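You operate a simulated robot arm through the tools that you are given. There is no shell and no other tool.

The job below is to be done with a simulated two-armed robot. You get a single attempt, and the scene is never put back.

Task
Set a rivet in each of the strip's three holes.
Fine: slide the carrier by its knob, one stroke a hole, fingers out from under the die, lever up at the end.

It is judged by the outcome, as a careful person would: the job done as asked, and still so three seconds after it is handed in. It fails if anything else is knocked over, pushed out of place, dropped, spilled or broken.

Robot
Two 7-joint arms with two-finger parallel grippers on one trunk that stands fixed in place. Base frame: the origin is at the foot of the trunk, x ahead of it, y to its left, z up. Units: cm, rad, N and s.
The left shoulder is at [7, 17.4, 119.6], the right one opposite. With the tool pointing down near the work surface each hand reaches from about 26 to 70 cm from the base axis, measured 20 degrees to its own side. Payload 3.6 kg a hand.
The tool frame of a hand sits at the grasp point between the pads (the TCP): z along the fingers, y along the line on which they close. The tips reach 3 cm beyond it. Largest opening 11 cm; finger width 2, thickness 1; the body of the gripper, 4.8 by 11.2 cm, starts 5.5 cm behind the TCP.
Orientation is that of the tool frame in the base frame, as a unit quaternion [x, y, z, w]. With the fingers straight down and closing along the base's y, the tool's x points along the base's -x, its y along +y and its z along -z.

Tools
- The arms move only by the tool servo_tool. It takes "left_moves", "right_moves" or both (then of equal length, played together; a hand with none holds still); each is a list of rows, each a list of 6 numbers: the shift along the base's x, y, z in units of 50 mm (1.0 is 50 mm), then the turn, a rotation vector about the base's x, y, z in units of 4 degrees (1.0 is 4 degrees). In form: [[tx, ty, tz, wx, wy, wz], ...]. A call has 1 to 20 rows; each row shifts and turns the commanded pose from where the row before left it. "left_grip" and "right_grip" are, for a hand that has rows, the gripper command, from -1 (fully open) to 1 (shut), values between in proportion, set as the call begins (left out, the last holds). A call with a number of a shift or a turn outside -1 to 1 is refused whole. A row lasts 0.2 s, in which the tool goes at most 5 cm and 0.15 rad; a call with a longer step from one row to the next is refused whole, and so is a gripper value outside its range. A pose out of reach is approached as far as the arm can. The call stops where the force on the tool passes 60 N (or 10 N more than at its start, if that is more) or the arm is blocked; 0.2 s more then pass. The fingers move at their own pace (about 15.3 cm/s each) and stop on an object; they squeeze with about 32 N. The grip force told is the motor's: it shows also when the fingers shut on nothing. Time passes only in rows, and 0.2 s behind the last, so rows that do not move let the fingers close. It gives the time, the measured TCP pose, the force on the tool (base axes), the opening and the grip force at its end, in the units of the frame above (readings bear some noise), with the torque about the TCP (base axes, N m) and any sound that the robot's microphone picked up.
- Cameras (640 x 400 px; columns grow to the right, rows downward): "scene" is now at [16.25, -2.61, 139.48]; the picture's right is [-0.28, -0.96, 0.00], its down [-0.32, 0.09, -0.94] and it looks along [0.91, -0.27, -0.33] (base axes); focal length 245 px, centre (320, 200). "left" rides on the left gripper at [7.2, -1.7, -10.3] in its tool frame; the picture's right is [0.23, 0.97, 0.00], its down [-0.76, 0.18, -0.62] and it looks along [-0.61, 0.14, 0.78] (tool axes); focal length 222 px, centre (320, 200). "right" rides on the right gripper at [7.3, 1.7, -10.3] in its tool frame; the picture's right is [-0.23, 0.97, 0.00], its down [-0.76, -0.18, -0.62] and it looks along [-0.61, -0.14, 0.78] (tool axes); focal length 222 px, centre (320, 200). There is no depth. A picture from a camera that has moved, and an enlarged one, comes with that camera's place and axes in the base frame and with its lens.
- get_image(camera): a new picture of that camera. No time passes.
- move_column(by): slides the trunk up (or, below 0, down) by that many cm; the arms and the scene camera ride with it, the base frame stays. It gives what a move gives, with no picture.
- aim_head(pan, tilt): turns the head with the scene camera to pan (to the left, within 1.501 rad either way) and tilt (down, from -0.506 to 1.204), counted from straight ahead of the robot. It gives what a move gives.
- zoom(camera, box): a new picture of the part [left, top, right, bottom] of that camera's present view, enlarged. No time passes.
- close_job(): hands the job in; it is judged then, once.

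Nothing tells you positions but the pictures and the camera data. Unless the task says otherwise, let go and move clear before handing in.

The tools are called after ">>>" as a command line: name --argument value ..., lists and objects as JSON in quotes. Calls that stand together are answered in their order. servo_tool: Moves the arms, as the interface text tells. Its arguments: {"type":"object","properties":{"left_moves":{"type":"array"},"left_grip":{"type":"number"},"right_moves":{"type":"array"},"right_grip":{"type":"number"}},"required":[]} The other tools are called the same way: move_column (by) slides the trunk up or down; aim_head (pan, tilt) turns the head that bears the scene camera; get_image (camera) takes a picture; zoom (camera, box) takes an enlarged picture of a part of a camera's view; close_job () hands the job in.

At the start:

```text
time: 0.0
left_position: [40.07, 9.61, 131.83]
left_tcp_rot: [0.0, 1.0, 0.0, 0.0]
left_wrist_force: [0.2, 0.1, -0.6]
left_moment: [0.01, -0.01, -0.03]
left_width: 11.01
left_grip_force: 0.0
right_position: [34.32, -22.79, 130.58]
right_tcp_rot: [0.0, 1.0, 0.0, -0.002]
right_wrist_force: [0.0, -0.1, -0.1]
right_moment: [-0.01, 0.0, -0.01]
right_width: 11.02
right_grip_force: 0.1
trunk travel left (down, up): [-31.2, 45.1]
head pan, tilt: [-0.286, 0.335]
```

scene: 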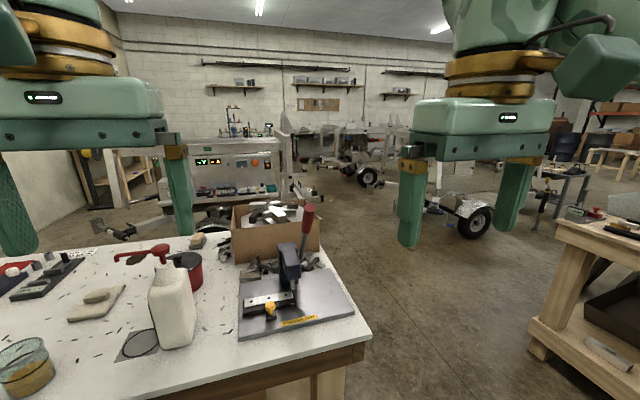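
right: 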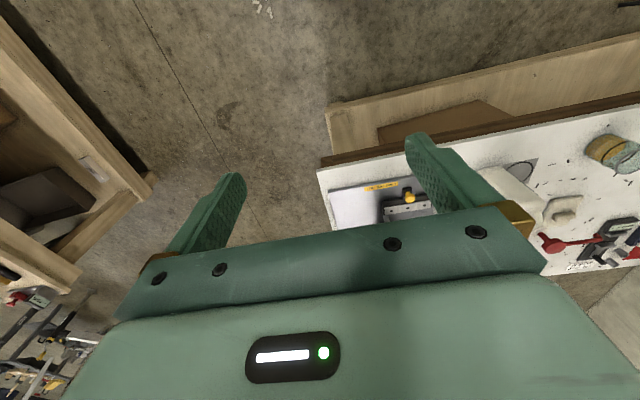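
left: 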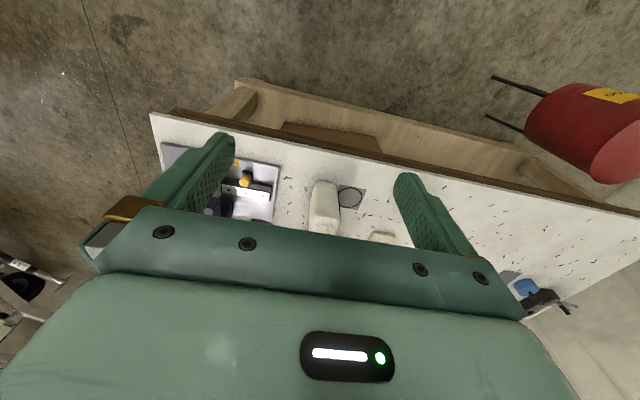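

I see a bench with a small lever press on a steel plate, a carrier with a yellow knob, and a red-handled lever. I'll look closer before moving anything.

>>> zoom --camera "scene" --box '[220, 190, 370, 350]'

>>> zoom --camera "left" --box '[150, 120, 310, 240]'

>>> zoom --camera "right" --box '[310, 120, 470, 240]'

```text
2.50 times, centred on (295, 270) of scene
camera zoom: at [16.25, -2.61, 139.48], right [-0.28, -0.96, 0.0], down [-0.32, 0.09, -0.94], along [0.91, -0.27, -0.33], focal length 613 px, centre (382, 25)
```

zoom: 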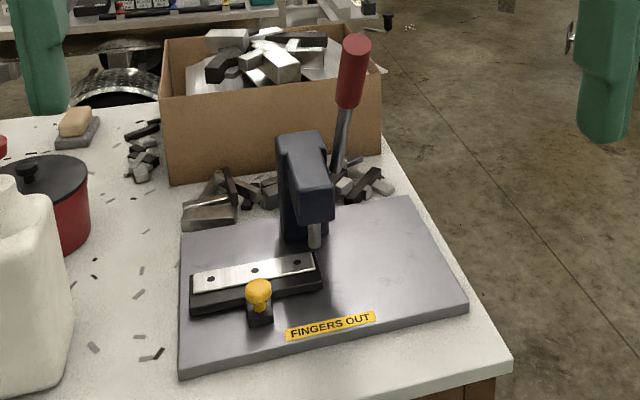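

```text
3.33 times, centred on (230, 180) of left
camera zoom: at [32.89, 7.92, 142.08], right [-0.23, 0.97, 0.0], down [0.76, 0.18, 0.62], along [0.61, 0.14, -0.78], focal length 740 px, centre (620, 267)
```

zoom: 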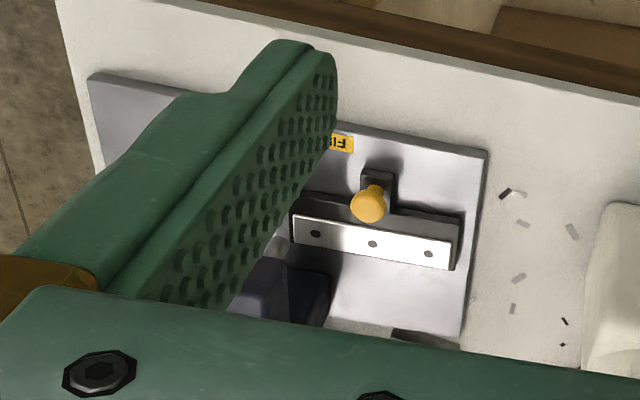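

```text
3.33 times, centred on (390, 180) of right
camera zoom: at [27.01, -20.98, 140.85], right [0.23, 0.97, 0.0], down [0.76, -0.18, 0.62], along [0.61, -0.14, -0.78], focal length 740 px, centre (87, 267)
```

zoom: 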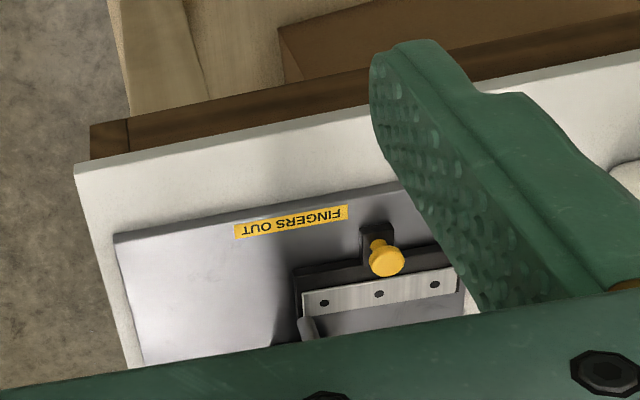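

The knob triangulates to about (71.5, -4.7, 90.3) and the ram tip to about (76, -12, 92). I'll aim the head at the press for a better view.

>>> aim_head --pan -0.12 --tilt 0.62

>>> get_image --camera "scene"

>>> zoom --camera "scene" --box '[240, 120, 400, 220]'

```text
time: 0.8
left_position: [40.1, 9.67, 131.71]
left_tcp_rot: [0.0, 1.0, 0.0, -0.001]
left_wrist_force: [-0.7, -0.1, 0.2]
left_moment: [0.02, 0.02, 0.04]
left_width: 10.97
left_grip_force: 0.1
right_position: [34.12, -22.82, 130.56]
right_tcp_rot: [0.001, 1.0, 0.0, -0.001]
right_wrist_force: [-0.7, 0.3, 1.7]
right_moment: [-0.01, -0.01, 0.03]
right_width: 11.02
right_grip_force: 0.1
trunk travel left (down, up): [-31.2, 45.1]
head pan, tilt: [-0.12, 0.62]
```

```text
taken
camera scene: at [16.02, -1.05, 136.89], right [-0.12, -0.99, 0.0], down [-0.58, 0.07, -0.81], along [0.81, -0.1, -0.58], focal length 245 px, centre (320, 200)
```

scene: 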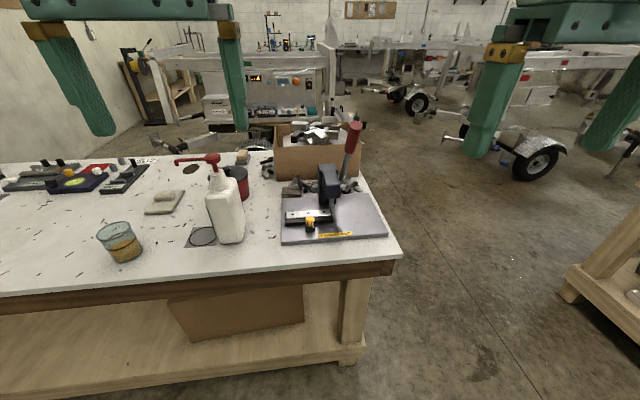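

```text
4.00 times, centred on (320, 170) of scene
camera zoom: at [16.02, -1.05, 136.89], right [-0.12, -0.99, 0.0], down [-0.58, 0.07, -0.81], along [0.81, -0.1, -0.58], focal length 981 px, centre (320, 320)
```

zoom: 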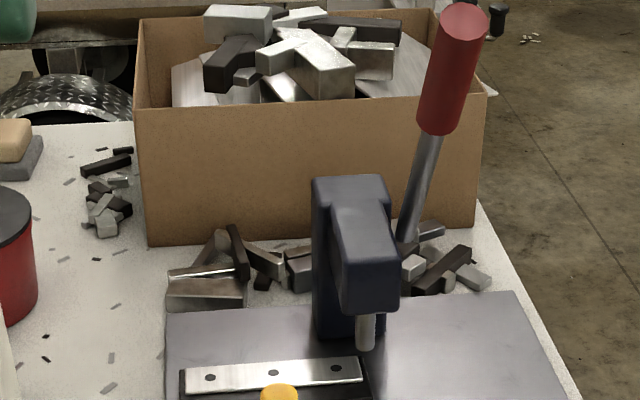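

The lever pivots on the right (–y) side of the press head, with the handle up at the back. I'll move the right hand forward with a slight tilt so its camera sees the mechanism.

>>> servo_tool --right_moves '[[0.8, -0.2, -0.2, 0, -1, 0.5], [0.8, -0.2, -0.2, 0, -1, 0.5], [0.8, -0.2, -0.2, 0, -1, 0.5], [0.8, -0.2, -0.2, 0, -1, 0.5], [0, 0, 0, 0, 0, 0]]'

>>> get_image --camera "right"

>>> get_image --camera "scene"

```text
time: 2.0
left_position: [40.31, 9.63, 131.66]
left_tcp_rot: [-0.001, 1.0, 0.0, -0.001]
left_wrist_force: [1.3, -0.2, 0.0]
left_moment: [-0.01, 0.02, 0.01]
left_width: 11.01
left_grip_force: 0.1
right_position: [47.37, -27.21, 123.11]
right_tcp_rot: [-0.058, 0.99, -0.005, 0.131]
right_wrist_force: [0.4, 0.4, -0.2]
right_moment: [0.01, 0.04, 0.02]
right_width: 11.0
right_grip_force: 0.0
right hand out of reach, approached as far as the arm can: row 1, 2, 3, 4
trunk travel left (down, up): [-31.2, 45.1]
head pan, tilt: [-0.12, 0.62]
```

```text
taken
camera right: at [37.58, -26.2, 131.26], right [0.11, 0.99, 0.03], down [0.59, -0.09, 0.8], along [0.8, -0.07, -0.6], focal length 222 px, centre (320, 200)
```

right: 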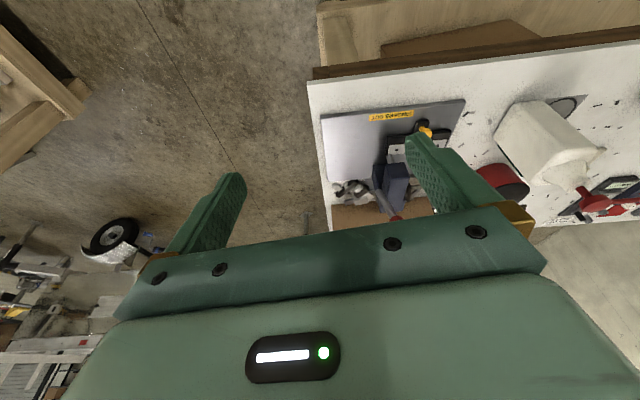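

```text
taken
camera scene: at [16.24, -1.04, 136.85], right [-0.12, -0.99, 0.0], down [-0.58, 0.07, -0.81], along [0.81, -0.1, -0.58], focal length 245 px, centre (320, 200)
```

scene: 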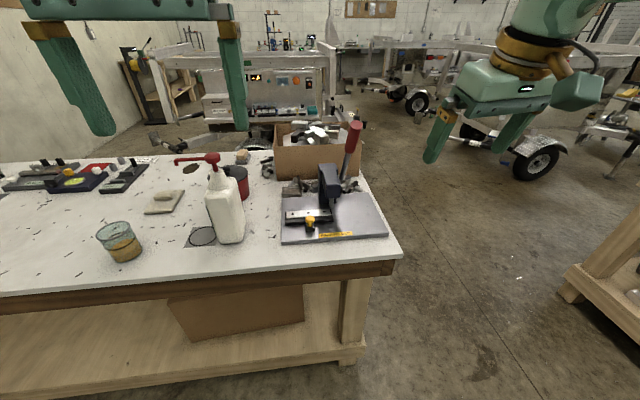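

>>> zoom --camera "right" --box '[310, 90, 480, 230]'

>>> zoom --camera "scene" --box '[300, 110, 380, 210]'

>>> zoom --camera "scene" --box '[270, 170, 400, 250]'

```text
2.86 times, centred on (395, 160) of right
camera zoom: at [37.58, -26.2, 131.26], right [0.11, 0.99, 0.03], down [0.59, -0.09, 0.8], along [0.8, -0.07, -0.6], focal length 635 px, centre (106, 314)
```

zoom: 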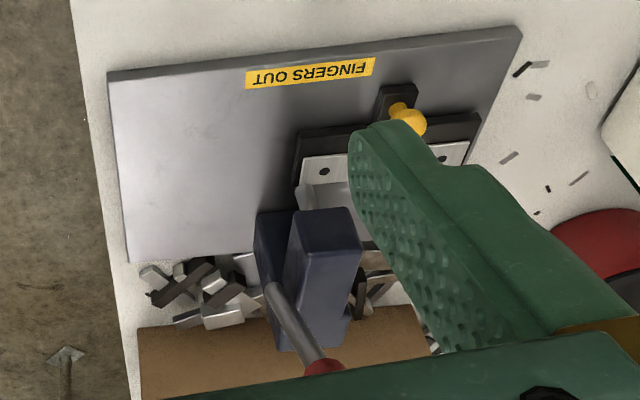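

```text
4.00 times, centred on (340, 160) of scene
camera zoom: at [16.24, -1.04, 136.85], right [-0.12, -0.99, 0.0], down [-0.58, 0.07, -0.81], along [0.81, -0.1, -0.58], focal length 981 px, centre (240, 360)
```

zoom: 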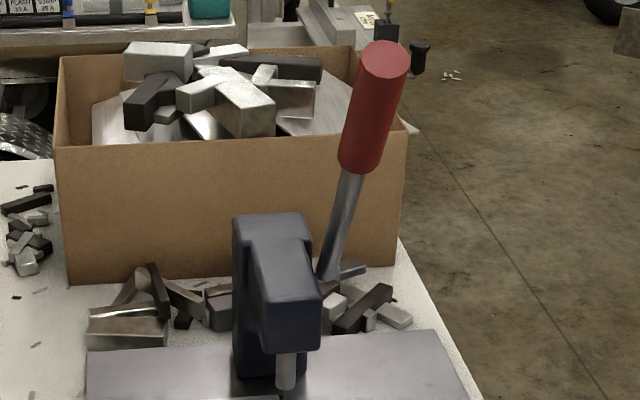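

```text
4.92 times, centred on (335, 210) of scene
camera zoom: at [16.24, -1.04, 136.85], right [-0.12, -0.99, 0.0], down [-0.58, 0.07, -0.81], along [0.81, -0.1, -0.58], focal length 1207 px, centre (246, 151)
```

zoom: 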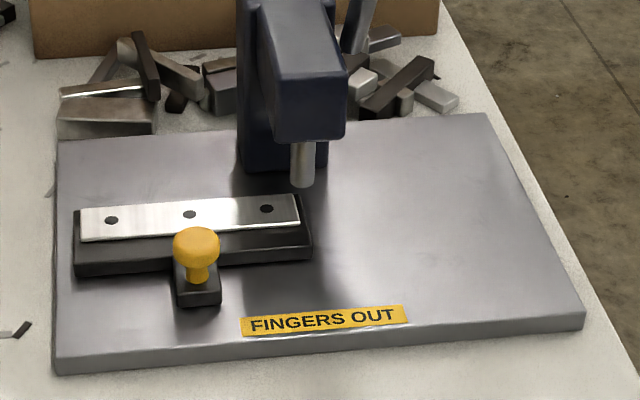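

The strip's holes are about 5.1 cm apart (y ≈ 0.3, -4.8, -9.8), and the ram is near y ≈ -12. The lever swings about a y-axis with its handle at about (71, -15.7, 114). I'll do it with the right hand, first moving in front of the press for a closer look.

>>> servo_tool --right_moves '[[0.27, 0.63, -0.6, 0, -0.83, -0.33], [0.27, 0.63, -0.6, 0, -0.83, -0.33], [0.27, 0.63, -0.6, 0, -0.83, -0.33], [0.27, 0.63, -0.6, 0, -0.83, -0.33], [0.27, 0.63, -0.6, 0, -0.83, -0.33], [0.27, 0.63, -0.6, 0, -0.83, -0.33], [0, 0, 0, 0, 0, 0]]'

>>> get_image --camera "right"

>>> get_image --camera "scene"

```text
time: 3.6
left_position: [40.12, 9.51, 131.9]
left_tcp_rot: [-0.001, 1.0, 0.0, 0.0]
left_wrist_force: [-1.4, -0.1, -0.1]
left_moment: [0.03, -0.04, 0.01]
left_width: 11.01
left_grip_force: 0.1
right_position: [55.49, -8.05, 105.21]
right_tcp_rot: [0.001, 0.951, -0.021, 0.308]
right_wrist_force: [-0.3, 0.0, 0.0]
right_moment: [0.0, 0.01, 0.04]
right_width: 11.01
right_grip_force: 0.0
trunk travel left (down, up): [-31.2, 45.1]
head pan, tilt: [-0.12, 0.62]
```

```text
taken
camera right: at [43.58, -5.93, 109.37], right [0.2, 0.98, 0.09], down [0.25, -0.14, 0.96], along [0.95, -0.16, -0.27], focal length 222 px, centre (320, 200)
```

right: 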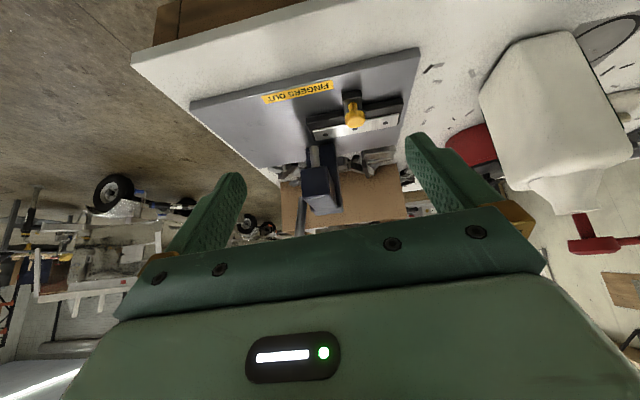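

```text
taken
camera scene: at [15.97, -1.12, 136.9], right [-0.12, -0.99, 0.0], down [-0.58, 0.07, -0.81], along [0.81, -0.1, -0.58], focal length 245 px, centre (320, 200)
```

scene: 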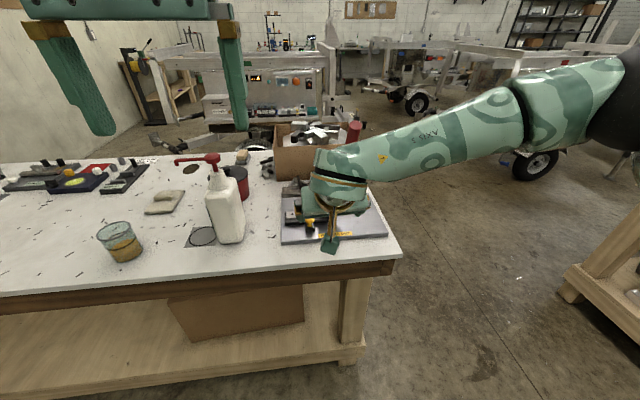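

>>> zoom --camera "right" --box '[250, 60, 430, 220]'

>>> zoom --camera "left" --box '[120, 100, 320, 250]'

```text
2.50 times, centred on (340, 140) of right
camera zoom: at [43.58, -5.93, 109.37], right [0.2, 0.98, 0.09], down [0.25, -0.14, 0.96], along [0.95, -0.16, -0.27], focal length 555 px, centre (270, 350)
```

zoom: 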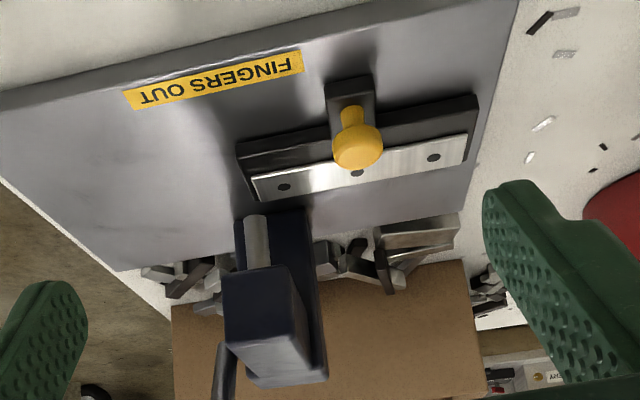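

```text
2.67 times, centred on (220, 175) of left
camera zoom: at [32.83, 7.84, 142.1], right [-0.23, 0.97, 0.0], down [0.76, 0.18, 0.62], along [0.61, 0.14, -0.78], focal length 592 px, centre (587, 267)
```

zoom: 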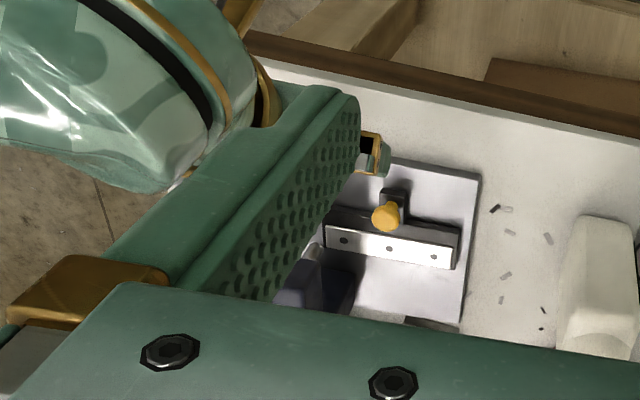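

The camera shows the knob and strip clearly, with nothing in the way. I'll line up short of the knob, along the approach direction.

>>> servo_tool --right_moves '[[0.627, 0.227, -0.367, 0.19, 0, 0.07], [0.627, 0.227, -0.367, 0.19, 0, 0.07], [0.627, 0.227, -0.367, 0.19, 0, 0.07], [0, 0, 0, 0, 0, 0]]' --right_grip -0.2

>>> get_image --camera "right"

>>> get_image --camera "left"

```text
time: 4.6
left_position: [39.97, 9.55, 131.72]
left_tcp_rot: [-0.001, 1.0, 0.001, 0.0]
left_wrist_force: [0.2, 0.0, -0.5]
left_moment: [-0.02, -0.04, 0.0]
left_width: 11.0
left_grip_force: 0.0
right_position: [64.93, -4.69, 99.87]
right_tcp_rot: [-0.001, 0.951, 0.0, 0.308]
right_wrist_force: [1.5, 0.6, -0.1]
right_moment: [-0.01, 0.03, 0.04]
right_width: 6.6
right_grip_force: 0.0
trunk travel left (down, up): [-31.2, 45.1]
head pan, tilt: [-0.12, 0.62]
```

```text
taken
camera right: at [53.03, -2.94, 104.01], right [0.18, 0.97, 0.13], down [0.25, -0.18, 0.95], along [0.95, -0.14, -0.28], focal length 222 px, centre (320, 200)
```

right: 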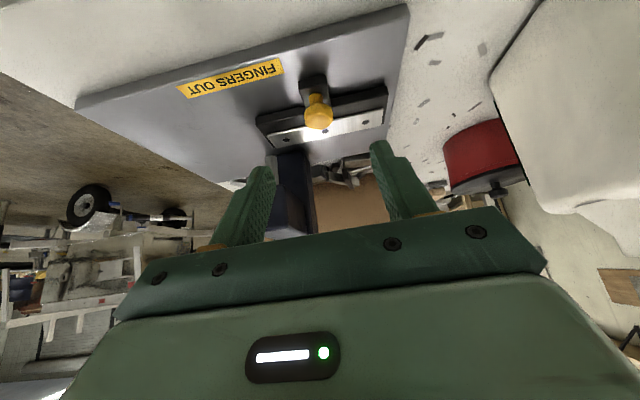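

```text
taken
camera left: at [32.82, 7.91, 142.1], right [-0.23, 0.97, 0.0], down [0.76, 0.18, 0.62], along [0.61, 0.14, -0.78], focal length 222 px, centre (320, 200)
```

left: 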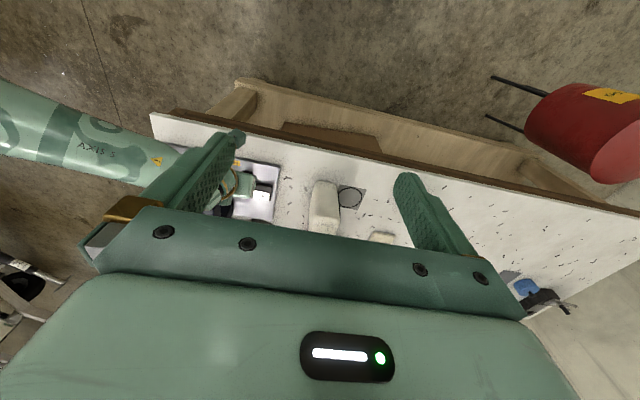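

>>> servo_tool --right_moves '[[0.38, 0.007, -0.553, 0, 0, 0], [0.38, 0.007, -0.553, 0, 0, 0], [0.38, 0.006, -0.553, 0, 0, 0], [0, 0, 0, 0, 0, 0]]'

>>> get_image --camera "right"

>>> zoom --camera "right" --box '[220, 0, 440, 200]'

```text
time: 5.6
left_position: [40.05, 9.6, 131.71]
left_tcp_rot: [-0.001, 1.0, 0.0, 0.0]
left_wrist_force: [-0.5, 0.1, -0.5]
left_moment: [0.01, 0.0, 0.0]
left_width: 11.02
left_grip_force: 0.0
right_position: [70.4, -4.48, 91.45]
right_tcp_rot: [-0.001, 0.952, 0.0, 0.308]
right_wrist_force: [-0.6, -0.8, -0.2]
right_moment: [-0.02, 0.01, 0.0]
right_width: 6.59
right_grip_force: 0.0
trunk travel left (down, up): [-31.2, 45.1]
head pan, tilt: [-0.12, 0.62]
```

```text
taken
camera right: at [58.58, -2.74, 95.64], right [0.18, 0.97, 0.13], down [0.25, -0.18, 0.95], along [0.95, -0.14, -0.28], focal length 222 px, centre (320, 200)
```

right: 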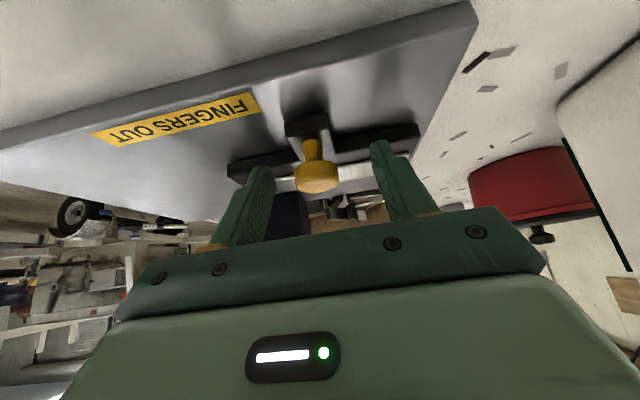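

```text
2.00 times, centred on (330, 100) of right
camera zoom: at [58.58, -2.74, 95.64], right [0.18, 0.97, 0.13], down [0.25, -0.18, 0.95], along [0.95, -0.14, -0.28], focal length 444 px, centre (300, 400)
```

zoom: 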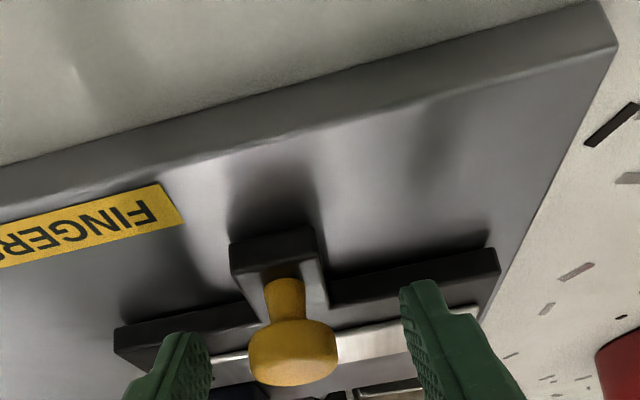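

The knob sits between the open fingers, about 1.5 cm past the grasp point. I'll close on it.

>>> servo_tool --right_moves '[[0, 0, 0, 0, 0, 0], [0, 0, 0, 0, 0, 0], [0, 0, 0, 0, 0, 0]]' --right_grip 1

>>> zoom --camera "right" --box '[220, 0, 440, 200]'

```text
time: 6.4
left_position: [40.02, 9.48, 131.79]
left_tcp_rot: [0.0, 1.0, 0.0, -0.002]
left_wrist_force: [-0.6, 0.0, -0.7]
left_moment: [-0.05, 0.03, 0.01]
left_width: 11.0
left_grip_force: 0.1
right_position: [70.66, -4.57, 91.57]
right_tcp_rot: [-0.002, 0.952, -0.001, 0.306]
right_wrist_force: [0.3, 0.7, -1.7]
right_moment: [0.02, -0.08, 0.04]
right_width: 2.73
right_grip_force: 44.8
trunk travel left (down, up): [-31.2, 45.1]
head pan, tilt: [-0.12, 0.62]
```

```text
2.00 times, centred on (330, 100) of right
camera zoom: at [58.63, -2.71, 95.62], right [0.18, 0.97, 0.13], down [0.25, -0.18, 0.95], along [0.95, -0.14, -0.28], focal length 444 px, centre (300, 400)
```

zoom: 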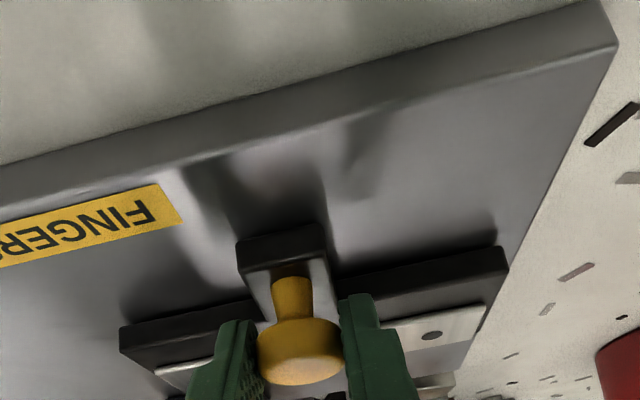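

The knob is gripped at 2.7 cm. I'll slide it slowly to the right (–y), watching force and sound.

>>> servo_tool --right_moves '[[0, -0.04, 0, 0, 0, 0], [0, -0.04, 0, 0, 0, 0], [0, -0.04, 0, 0, 0, 0], [0, -0.04, 0, 0, 0, 0], [0, -0.04, 0, 0, 0, 0], [0, 0, 0, 0, 0, 0]]'

>>> zoom --camera "right" --box '[220, 0, 440, 200]'

```text
time: 7.8
left_position: [40.01, 9.57, 131.81]
left_tcp_rot: [0.0, 1.0, -0.001, 0.001]
left_wrist_force: [-0.1, 0.7, -0.6]
left_moment: [-0.01, -0.01, 0.05]
left_width: 11.02
left_grip_force: 0.0
right_position: [70.63, -5.5, 91.45]
right_tcp_rot: [0.0, 0.952, -0.001, 0.307]
right_wrist_force: [-1.8, 0.5, -1.4]
right_moment: [0.03, 0.31, -0.09]
right_width: 2.69
right_grip_force: 45.0
trunk travel left (down, up): [-31.2, 45.1]
head pan, tilt: [-0.12, 0.62]
```

```text
2.00 times, centred on (330, 100) of right
camera zoom: at [58.63, -3.71, 95.62], right [0.18, 0.97, 0.13], down [0.25, -0.18, 0.95], along [0.95, -0.14, -0.28], focal length 444 px, centre (300, 400)
```

zoom: 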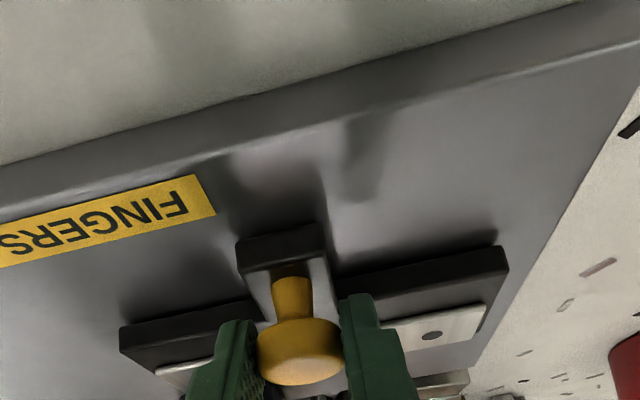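

The carrier moves freely with the hand. I'll continue another 1.0 cm.

>>> servo_tool --right_moves '[[0, -0.04, 0, 0, 0, 0], [0, -0.04, 0, 0, 0, 0], [0, -0.04, 0, 0, 0, 0], [0, -0.04, 0, 0, 0, 0], [0, -0.04, 0, 0, 0, 0], [0, 0, 0, 0, 0, 0]]'

>>> zoom --camera "left" --box '[180, 140, 300, 230]'

>>> zoom --camera "scene" --box '[270, 120, 400, 250]'

```text
time: 9.2
left_position: [40.1, 9.49, 131.7]
left_tcp_rot: [-0.001, 1.0, 0.0, 0.0]
left_wrist_force: [0.5, 0.1, 0.2]
left_moment: [-0.01, 0.01, 0.05]
left_width: 11.01
left_grip_force: 0.0
right_position: [70.56, -6.64, 91.4]
right_tcp_rot: [-0.002, 0.951, 0.0, 0.308]
right_wrist_force: [0.2, -1.7, 1.0]
right_moment: [-0.08, -0.25, 0.01]
right_width: 2.72
right_grip_force: 44.6
trunk travel left (down, up): [-31.2, 45.1]
head pan, tilt: [-0.12, 0.62]
```

```text
4.44 times, centred on (240, 185) of left
camera zoom: at [32.9, 7.91, 142.08], right [-0.23, 0.97, 0.0], down [0.76, 0.18, 0.62], along [0.61, 0.14, -0.78], focal length 987 px, centre (676, 267)
```

zoom: 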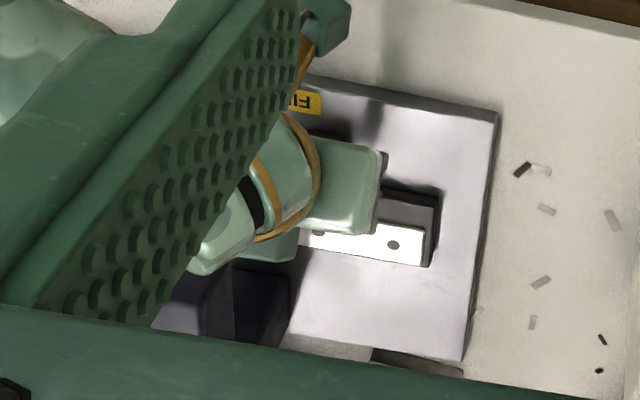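

```text
3.08 times, centred on (335, 185) of scene
camera zoom: at [16.04, -1.05, 136.88], right [-0.12, -0.99, 0.0], down [-0.58, 0.07, -0.81], along [0.81, -0.1, -0.58], focal length 754 px, centre (274, 246)
```

zoom: 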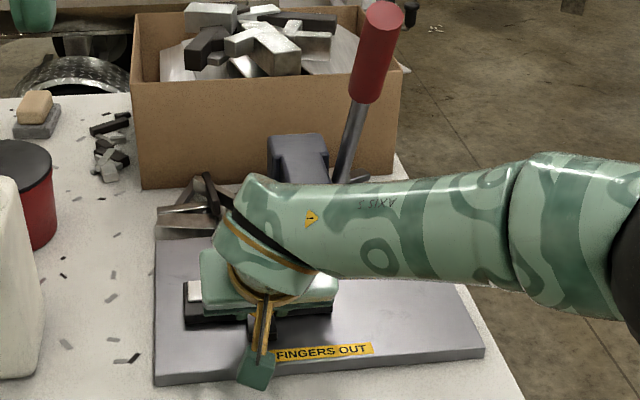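

I'll release, back off, and check how the first hole lines up with the ram.

>>> servo_tool --right_moves '[[0, 0, 0, 0, 0, 0], [0, 0, 0, 0, 0, 0], [-0.38, 0, 0.553, 0, 0, 0], [-0.38, 0, 0.553, 0, 0, 0], [-0.6, -0.5, 0.1, 0, 0, 0], [-0.6, -0.5, 0.1, 0, 0, 0], [-0.4, -0.42, 0.1, 0, 0, 0], [0, 0, 0, 0, 0, 0]]' --right_grip -0.2

>>> zoom --camera "right" --box '[250, 60, 410, 220]'

>>> zoom --camera "scene" --box '[270, 120, 400, 250]'

```text
time: 11.0
left_position: [40.13, 9.54, 131.66]
left_tcp_rot: [0.0, 1.0, 0.0, -0.001]
left_wrist_force: [-0.1, 0.7, -0.4]
left_moment: [0.03, 0.02, 0.0]
left_width: 11.02
left_grip_force: 0.1
right_position: [58.84, -13.45, 98.45]
right_tcp_rot: [-0.002, 0.951, 0.0, 0.308]
right_wrist_force: [0.1, 0.4, -0.3]
right_moment: [0.0, -0.01, -0.03]
right_width: 6.61
right_grip_force: 0.1
trunk travel left (down, up): [-31.2, 45.1]
head pan, tilt: [-0.12, 0.62]
```

```text
2.50 times, centred on (330, 140) of right
camera zoom: at [46.91, -11.69, 102.65], right [0.18, 0.97, 0.13], down [0.25, -0.18, 0.95], along [0.95, -0.14, -0.28], focal length 555 px, centre (295, 350)
```

zoom: 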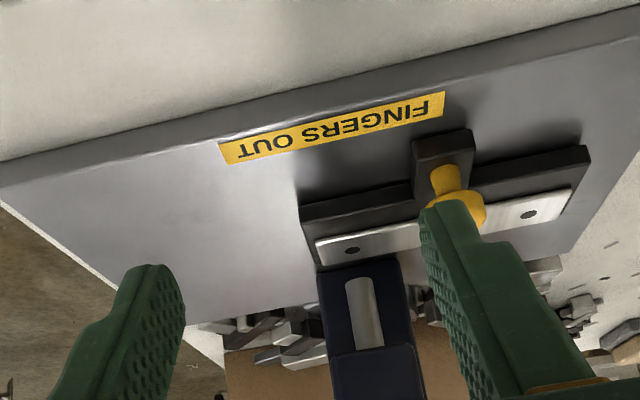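

```text
3.08 times, centred on (335, 185) of scene
camera zoom: at [16.07, -0.98, 136.88], right [-0.12, -0.99, 0.0], down [-0.58, 0.07, -0.81], along [0.81, -0.1, -0.58], focal length 754 px, centre (274, 246)
```

zoom: 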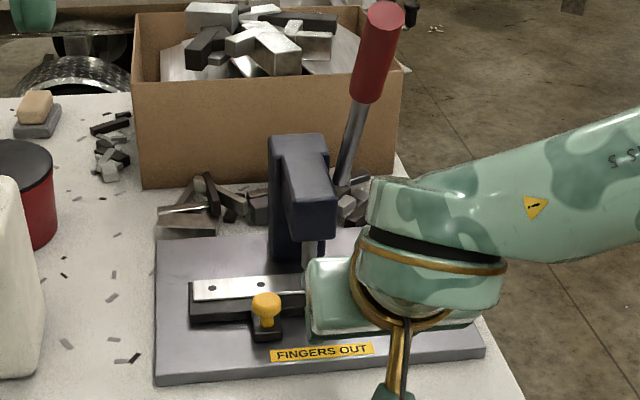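

>>> zoom --camera "right" --box '[320, 145, 370, 195]'

>>> zoom --camera "scene" --box '[290, 170, 340, 220]'

```text
8.00 times, centred on (345, 170) of right
camera zoom: at [46.91, -11.69, 102.65], right [0.18, 0.97, 0.13], down [0.25, -0.18, 0.95], along [0.95, -0.14, -0.28], focal length 1777 px, centre (120, 440)
```

zoom: 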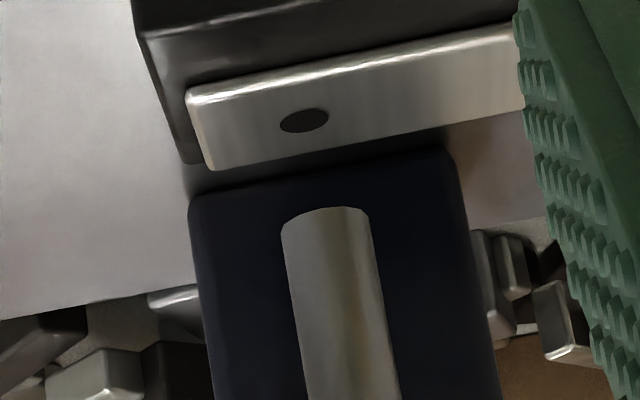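

```text
8.00 times, centred on (315, 195) of scene
camera zoom: at [16.07, -0.98, 136.88], right [-0.12, -0.99, 0.0], down [-0.58, 0.07, -0.81], along [0.81, -0.1, -0.58], focal length 1961 px, centre (360, 240)
```

zoom: 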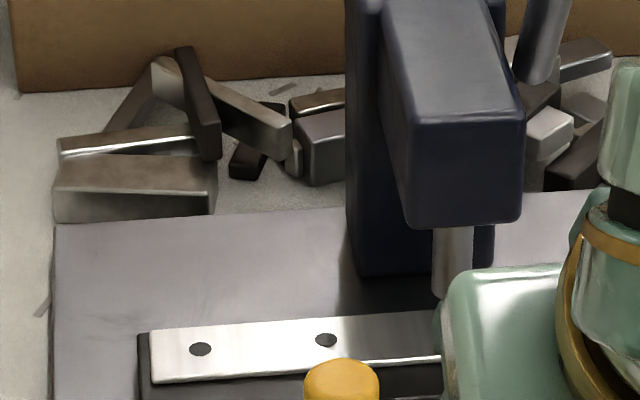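

Hole and ram line up within about 1 mm in both views (y ≈ -12.0). The knob is released, so next I bring the right hand up in front of the lever handle.

>>> servo_tool --right_moves '[[0.05, -0.1125, 0.7275, 0, -0.88, 0], [0.05, -0.1125, 0.7275, 0, -0.88, 0], [0.05, -0.1125, 0.7275, 0, -0.88, 0], [0.05, -0.1125, 0.7275, 0, -0.88, 0], [0, 0, 0, 0, 0, 0]]' --right_grip -0.5

>>> get_image --camera "right"

>>> get_image --camera "scene"

```text
time: 12.2
left_position: [40.17, 9.55, 131.78]
left_tcp_rot: [-0.001, 1.0, -0.001, -0.001]
left_wrist_force: [-0.1, 0.4, 0.1]
left_moment: [-0.01, 0.02, -0.02]
left_width: 11.0
left_grip_force: 0.1
right_position: [59.82, -15.77, 112.89]
right_tcp_rot: [-0.002, 0.907, 0.0, 0.422]
right_wrist_force: [-0.5, -0.2, -0.1]
right_moment: [0.01, -0.02, 0.0]
right_width: 8.23
right_grip_force: 0.0
trunk travel left (down, up): [-31.2, 45.1]
head pan, tilt: [-0.12, 0.62]
```

```text
taken
camera right: at [47.31, -14.0, 114.05], right [0.14, 0.97, 0.17], down [0.01, -0.18, 0.98], along [0.99, -0.14, -0.04], focal length 222 px, centre (320, 200)
```

right: 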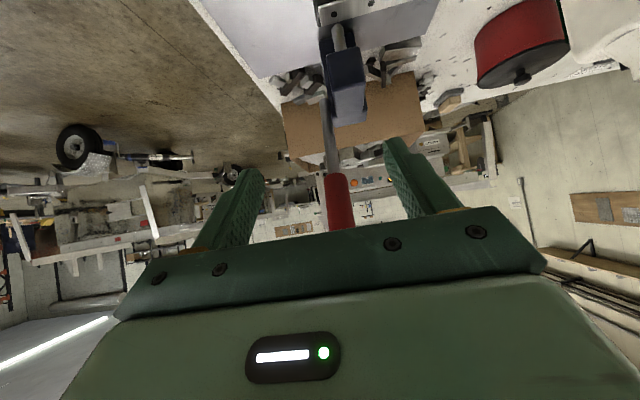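

```text
taken
camera scene: at [16.08, -1.02, 136.87], right [-0.12, -0.99, 0.0], down [-0.58, 0.07, -0.81], along [0.81, -0.1, -0.58], focal length 245 px, centre (320, 200)
```

scene: 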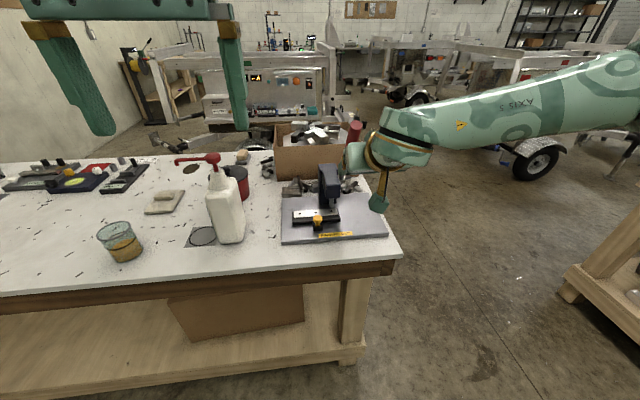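

>>> zoom --camera "right" --box '[270, 70, 430, 240]'

>>> zoom --camera "scene" --box '[300, 100, 420, 240]'

>>> zoom --camera "left" --box '[150, 140, 290, 230]'

```text
2.35 times, centred on (350, 155) of right
camera zoom: at [47.31, -14.0, 114.05], right [0.14, 0.97, 0.17], down [0.01, -0.18, 0.98], along [0.99, -0.14, -0.04], focal length 523 px, centre (249, 306)
```

zoom: 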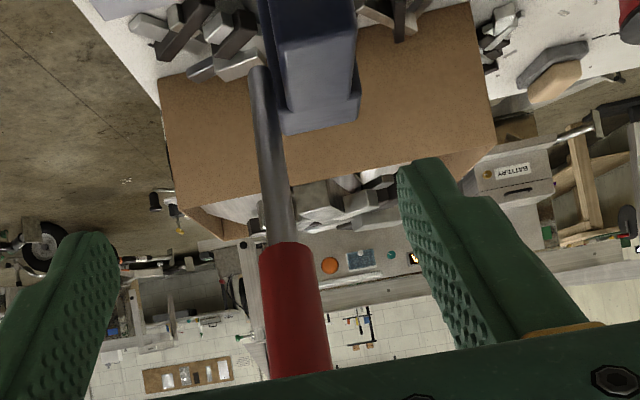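

```text
2.86 times, centred on (360, 170) of scene
camera zoom: at [16.08, -1.02, 136.87], right [-0.12, -0.99, 0.0], down [-0.58, 0.07, -0.81], along [0.81, -0.1, -0.58], focal length 700 px, centre (206, 286)
```

zoom: 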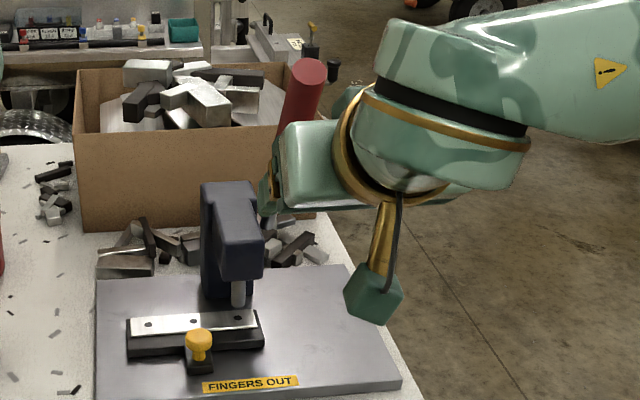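

```text
4.44 times, centred on (220, 185) of left
camera zoom: at [32.95, 7.95, 142.06], right [-0.23, 0.97, 0.0], down [0.76, 0.18, 0.62], along [0.61, 0.14, -0.78], focal length 987 px, centre (764, 267)
```

zoom: 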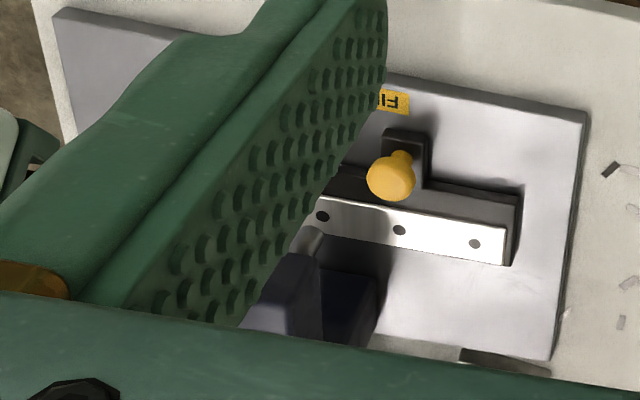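

The handle is centred between the fingers at y ≈ -15.5. I'll move straight in over it, still open.

>>> servo_tool --right_moves '[[0.2, 0.05, 0.46, 0, 0, 0], [0.65, 0, 0, 0, 0, 0], [0.65, 0, 0, 0, 0, 0], [0.64, 0, 0, 0, 0, 0], [0, 0, 0, 0, 0, 0]]'

>>> get_image --camera "right"

>>> zoom --camera "scene" --box '[300, 100, 420, 240]'

```text
time: 13.4
left_position: [40.05, 9.57, 131.68]
left_tcp_rot: [-0.002, 1.0, -0.001, 0.0]
left_wrist_force: [0.2, 0.0, -0.4]
left_moment: [-0.04, -0.03, -0.02]
left_width: 10.98
left_grip_force: 0.0
right_position: [70.35, -15.77, 115.29]
right_tcp_rot: [-0.001, 0.907, 0.0, 0.421]
right_wrist_force: [0.0, 0.6, -0.6]
right_moment: [0.02, -0.04, -0.04]
right_width: 8.27
right_grip_force: 0.0
trunk travel left (down, up): [-31.2, 45.1]
head pan, tilt: [-0.12, 0.62]
```

```text
taken
camera right: at [57.75, -13.89, 116.51], right [0.14, 0.97, 0.17], down [0.01, -0.18, 0.98], along [0.99, -0.14, -0.04], focal length 222 px, centre (320, 200)
```

right: 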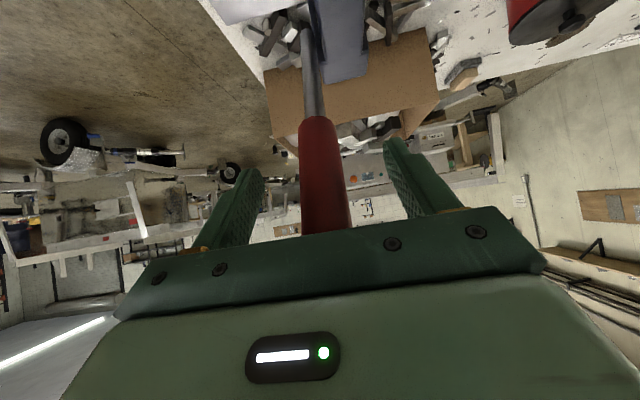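

```text
2.86 times, centred on (360, 170) of scene
camera zoom: at [15.98, -1.06, 136.89], right [-0.12, -0.99, 0.0], down [-0.58, 0.07, -0.81], along [0.81, -0.1, -0.58], focal length 700 px, centre (206, 286)
```

zoom: 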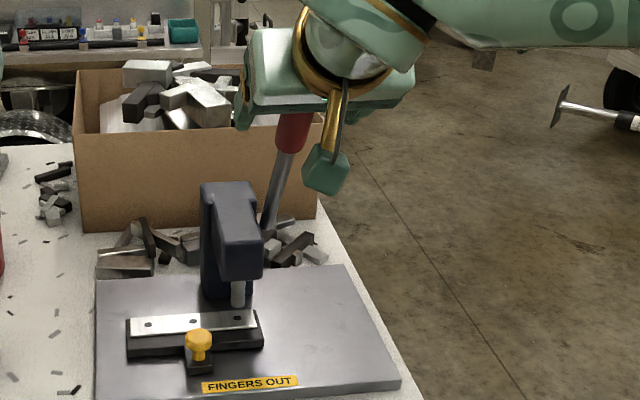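

>>> servo_tool --right_moves '[[0, 0.045, 0, 0, 0, 0], [0, 0, 0, 0, 0, 0]]' --right_grip -0.5

>>> servo_tool --right_moves '[[0, 0, 0, 0, 0, 0], [0, 0, 0, 0, 0, 0], [0, 0, 0, 0, 0, 0]]' --right_grip 1

>>> zoom --camera "scene" --box '[300, 100, 420, 240]'

>>> get_image --camera "right"

```text
time: 14.0
left_position: [40.06, 9.61, 131.77]
left_tcp_rot: [-0.001, 1.0, -0.001, 0.0]
left_wrist_force: [-0.1, -0.6, -0.5]
left_moment: [-0.02, -0.01, 0.01]
left_width: 10.99
left_grip_force: 0.1
right_position: [70.38, -15.55, 115.28]
right_tcp_rot: [-0.001, 0.907, 0.0, 0.421]
right_wrist_force: [-0.5, 0.1, 0.5]
right_moment: [0.02, 0.02, -0.07]
right_width: 8.28
right_grip_force: 0.0
trunk travel left (down, up): [-31.2, 45.1]
head pan, tilt: [-0.12, 0.62]
```

```text
time: 14.8
left_position: [40.05, 9.46, 131.68]
left_tcp_rot: [0.0, 1.0, 0.0, 0.0]
left_wrist_force: [-0.1, 0.0, -0.2]
left_moment: [0.0, 0.02, 0.01]
left_width: 10.97
left_grip_force: 0.0
right_position: [70.38, -15.71, 115.42]
right_tcp_rot: [0.0, 0.907, -0.001, 0.42]
right_wrist_force: [0.7, -4.9, 0.6]
right_moment: [-0.06, 0.16, -0.12]
right_width: 2.75
right_grip_force: 45.3
trunk travel left (down, up): [-31.2, 45.1]
head pan, tilt: [-0.12, 0.62]
```

```text
2.86 times, centred on (360, 170) of scene
camera zoom: at [16.04, -1.15, 136.88], right [-0.12, -0.99, 0.0], down [-0.58, 0.07, -0.81], along [0.81, -0.1, -0.58], focal length 700 px, centre (206, 286)
```

zoom: 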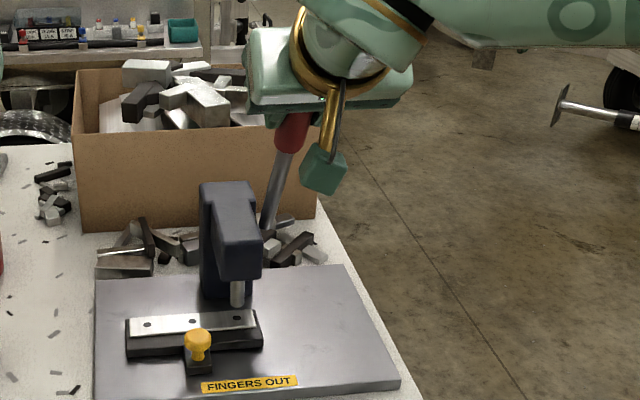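

```text
taken
camera right: at [57.77, -13.81, 116.52], right [0.15, 0.97, 0.17], down [0.01, -0.18, 0.98], along [0.99, -0.14, -0.04], focal length 222 px, centre (320, 200)
```

right: 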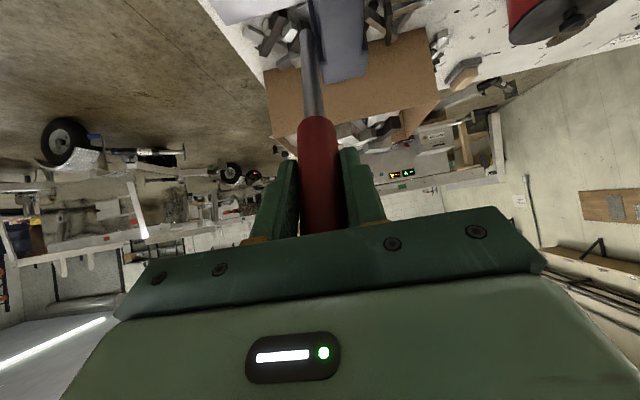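

The handle is gripped. I'll start the stroke gently, a few degrees of arc, watching the force.

>>> servo_tool --right_moves '[[-0.083, -0.01, -0.048, 0, 0, 0], [-0.083, -0.01, -0.05, 0, 0, 0], [-0.083, 0, -0.053, 0, 0, 0], [-0.083, 0, -0.057, 0, 0, 0], [0, 0, 0, 0, 0, 0]]'

>>> zoom --camera "scene" --box '[280, 150, 380, 240]'

```text
time: 16.0
left_position: [40.16, 9.48, 131.85]
left_tcp_rot: [0.0, 1.0, 0.001, 0.0]
left_wrist_force: [0.3, 0.2, 0.6]
left_moment: [-0.02, -0.02, -0.01]
left_width: 11.01
left_grip_force: 0.0
right_position: [68.88, -15.79, 114.15]
right_tcp_rot: [0.0, 0.907, 0.0, 0.421]
right_wrist_force: [7.3, -11.2, 7.7]
right_moment: [-0.05, -1.39, -0.1]
right_width: 2.79
right_grip_force: 45.2
trunk travel left (down, up): [-31.2, 45.1]
head pan, tilt: [-0.12, 0.62]
```

```text
4.44 times, centred on (330, 195) of scene
camera zoom: at [16.04, -1.21, 136.88], right [-0.12, -0.99, 0.0], down [-0.58, 0.07, -0.81], along [0.81, -0.1, -0.58], focal length 1090 px, centre (276, 222)
```

zoom: 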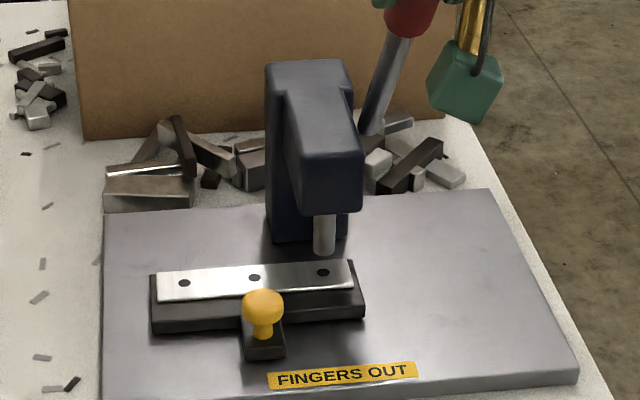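

>>> servo_tool --right_moves '[[-0.157, -0.02, -0.118, 0, 0, 0], [-0.157, -0.02, -0.118, 0, 0, 0], [-0.146, -0.01, -0.131, 0, 0, 0], [-0.146, 0, -0.131, 0, 0, 0], [0, 0, 0, 0, 0, 0]]'

>>> zoom --camera "scene" --box '[280, 150, 380, 240]'

>>> get_image --camera "right"

```text
time: 17.2
left_position: [40.08, 9.55, 131.76]
left_tcp_rot: [-0.001, 1.0, -0.001, -0.001]
left_wrist_force: [0.1, -1.0, 0.1]
left_moment: [-0.05, 0.0, -0.02]
left_width: 11.02
left_grip_force: 0.1
right_position: [65.79, -15.69, 111.8]
right_tcp_rot: [-0.001, 0.907, 0.0, 0.421]
right_wrist_force: [9.2, -2.8, 4.8]
right_moment: [-0.25, -1.3, -0.3]
right_width: 2.79
right_grip_force: 45.0
trunk travel left (down, up): [-31.2, 45.1]
head pan, tilt: [-0.12, 0.62]
```

```text
4.44 times, centred on (330, 195) of scene
camera zoom: at [16.13, -1.06, 136.87], right [-0.12, -0.99, 0.0], down [-0.58, 0.07, -0.81], along [0.81, -0.1, -0.58], focal length 1090 px, centre (276, 222)
```

zoom: 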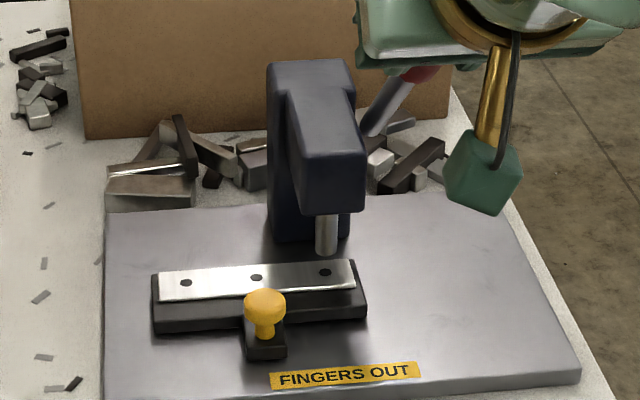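

```text
taken
camera right: at [53.17, -13.83, 112.94], right [0.14, 0.97, 0.17], down [0.02, -0.18, 0.98], along [0.99, -0.14, -0.04], focal length 222 px, centre (320, 200)
```

right: 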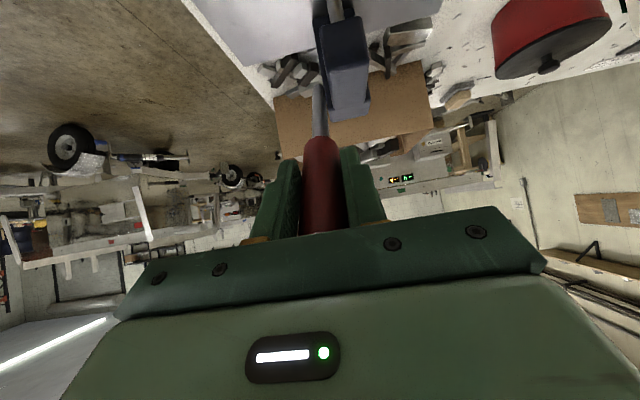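

>>> servo_tool --right_moves '[[-0.134, 0, -0.144, 0, 0, 0], [-0.134, 0, -0.144, 0, 0, 0], [-0.121, 0, -0.155, 0, 0, 0], [-0.121, 0, -0.155, 0, 0, 0], [0, 0, 0, 0, 0, 0]]'

>>> zoom --camera "scene" --box '[280, 150, 380, 240]'

>>> get_image --camera "right"

```text
time: 18.4
left_position: [40.29, 9.55, 131.77]
left_tcp_rot: [-0.002, 1.0, -0.001, 0.0]
left_wrist_force: [0.7, 0.3, 0.4]
left_moment: [-0.02, -0.02, -0.01]
left_width: 11.0
left_grip_force: 0.0
right_position: [63.08, -15.65, 108.69]
right_tcp_rot: [-0.002, 0.907, 0.0, 0.421]
right_wrist_force: [3.5, 1.8, 0.8]
right_moment: [0.0, 0.07, 0.05]
right_width: 2.65
right_grip_force: 44.9
trunk travel left (down, up): [-31.2, 45.1]
head pan, tilt: [-0.12, 0.62]
```

```text
4.44 times, centred on (330, 195) of scene
camera zoom: at [16.08, -0.99, 136.87], right [-0.12, -0.99, 0.0], down [-0.58, 0.07, -0.81], along [0.81, -0.1, -0.58], focal length 1090 px, centre (276, 222)
```

zoom: 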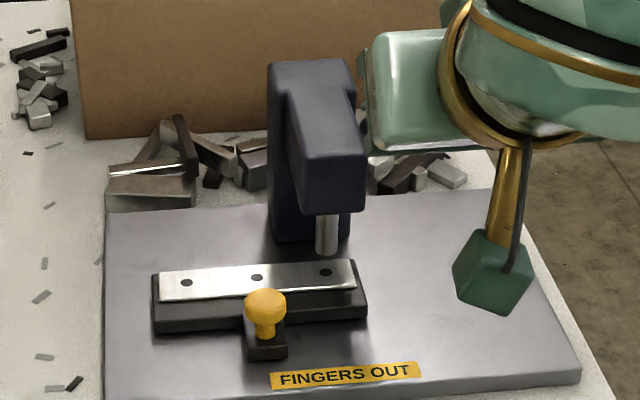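

```text
taken
camera right: at [50.51, -13.83, 109.89], right [0.14, 0.97, 0.17], down [0.02, -0.18, 0.98], along [0.99, -0.14, -0.04], focal length 222 px, centre (320, 200)
```

right: 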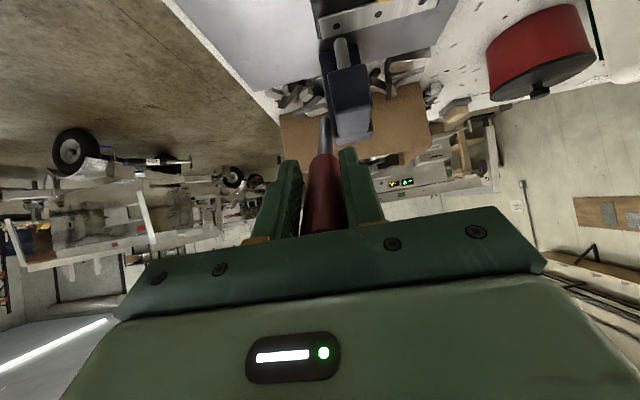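

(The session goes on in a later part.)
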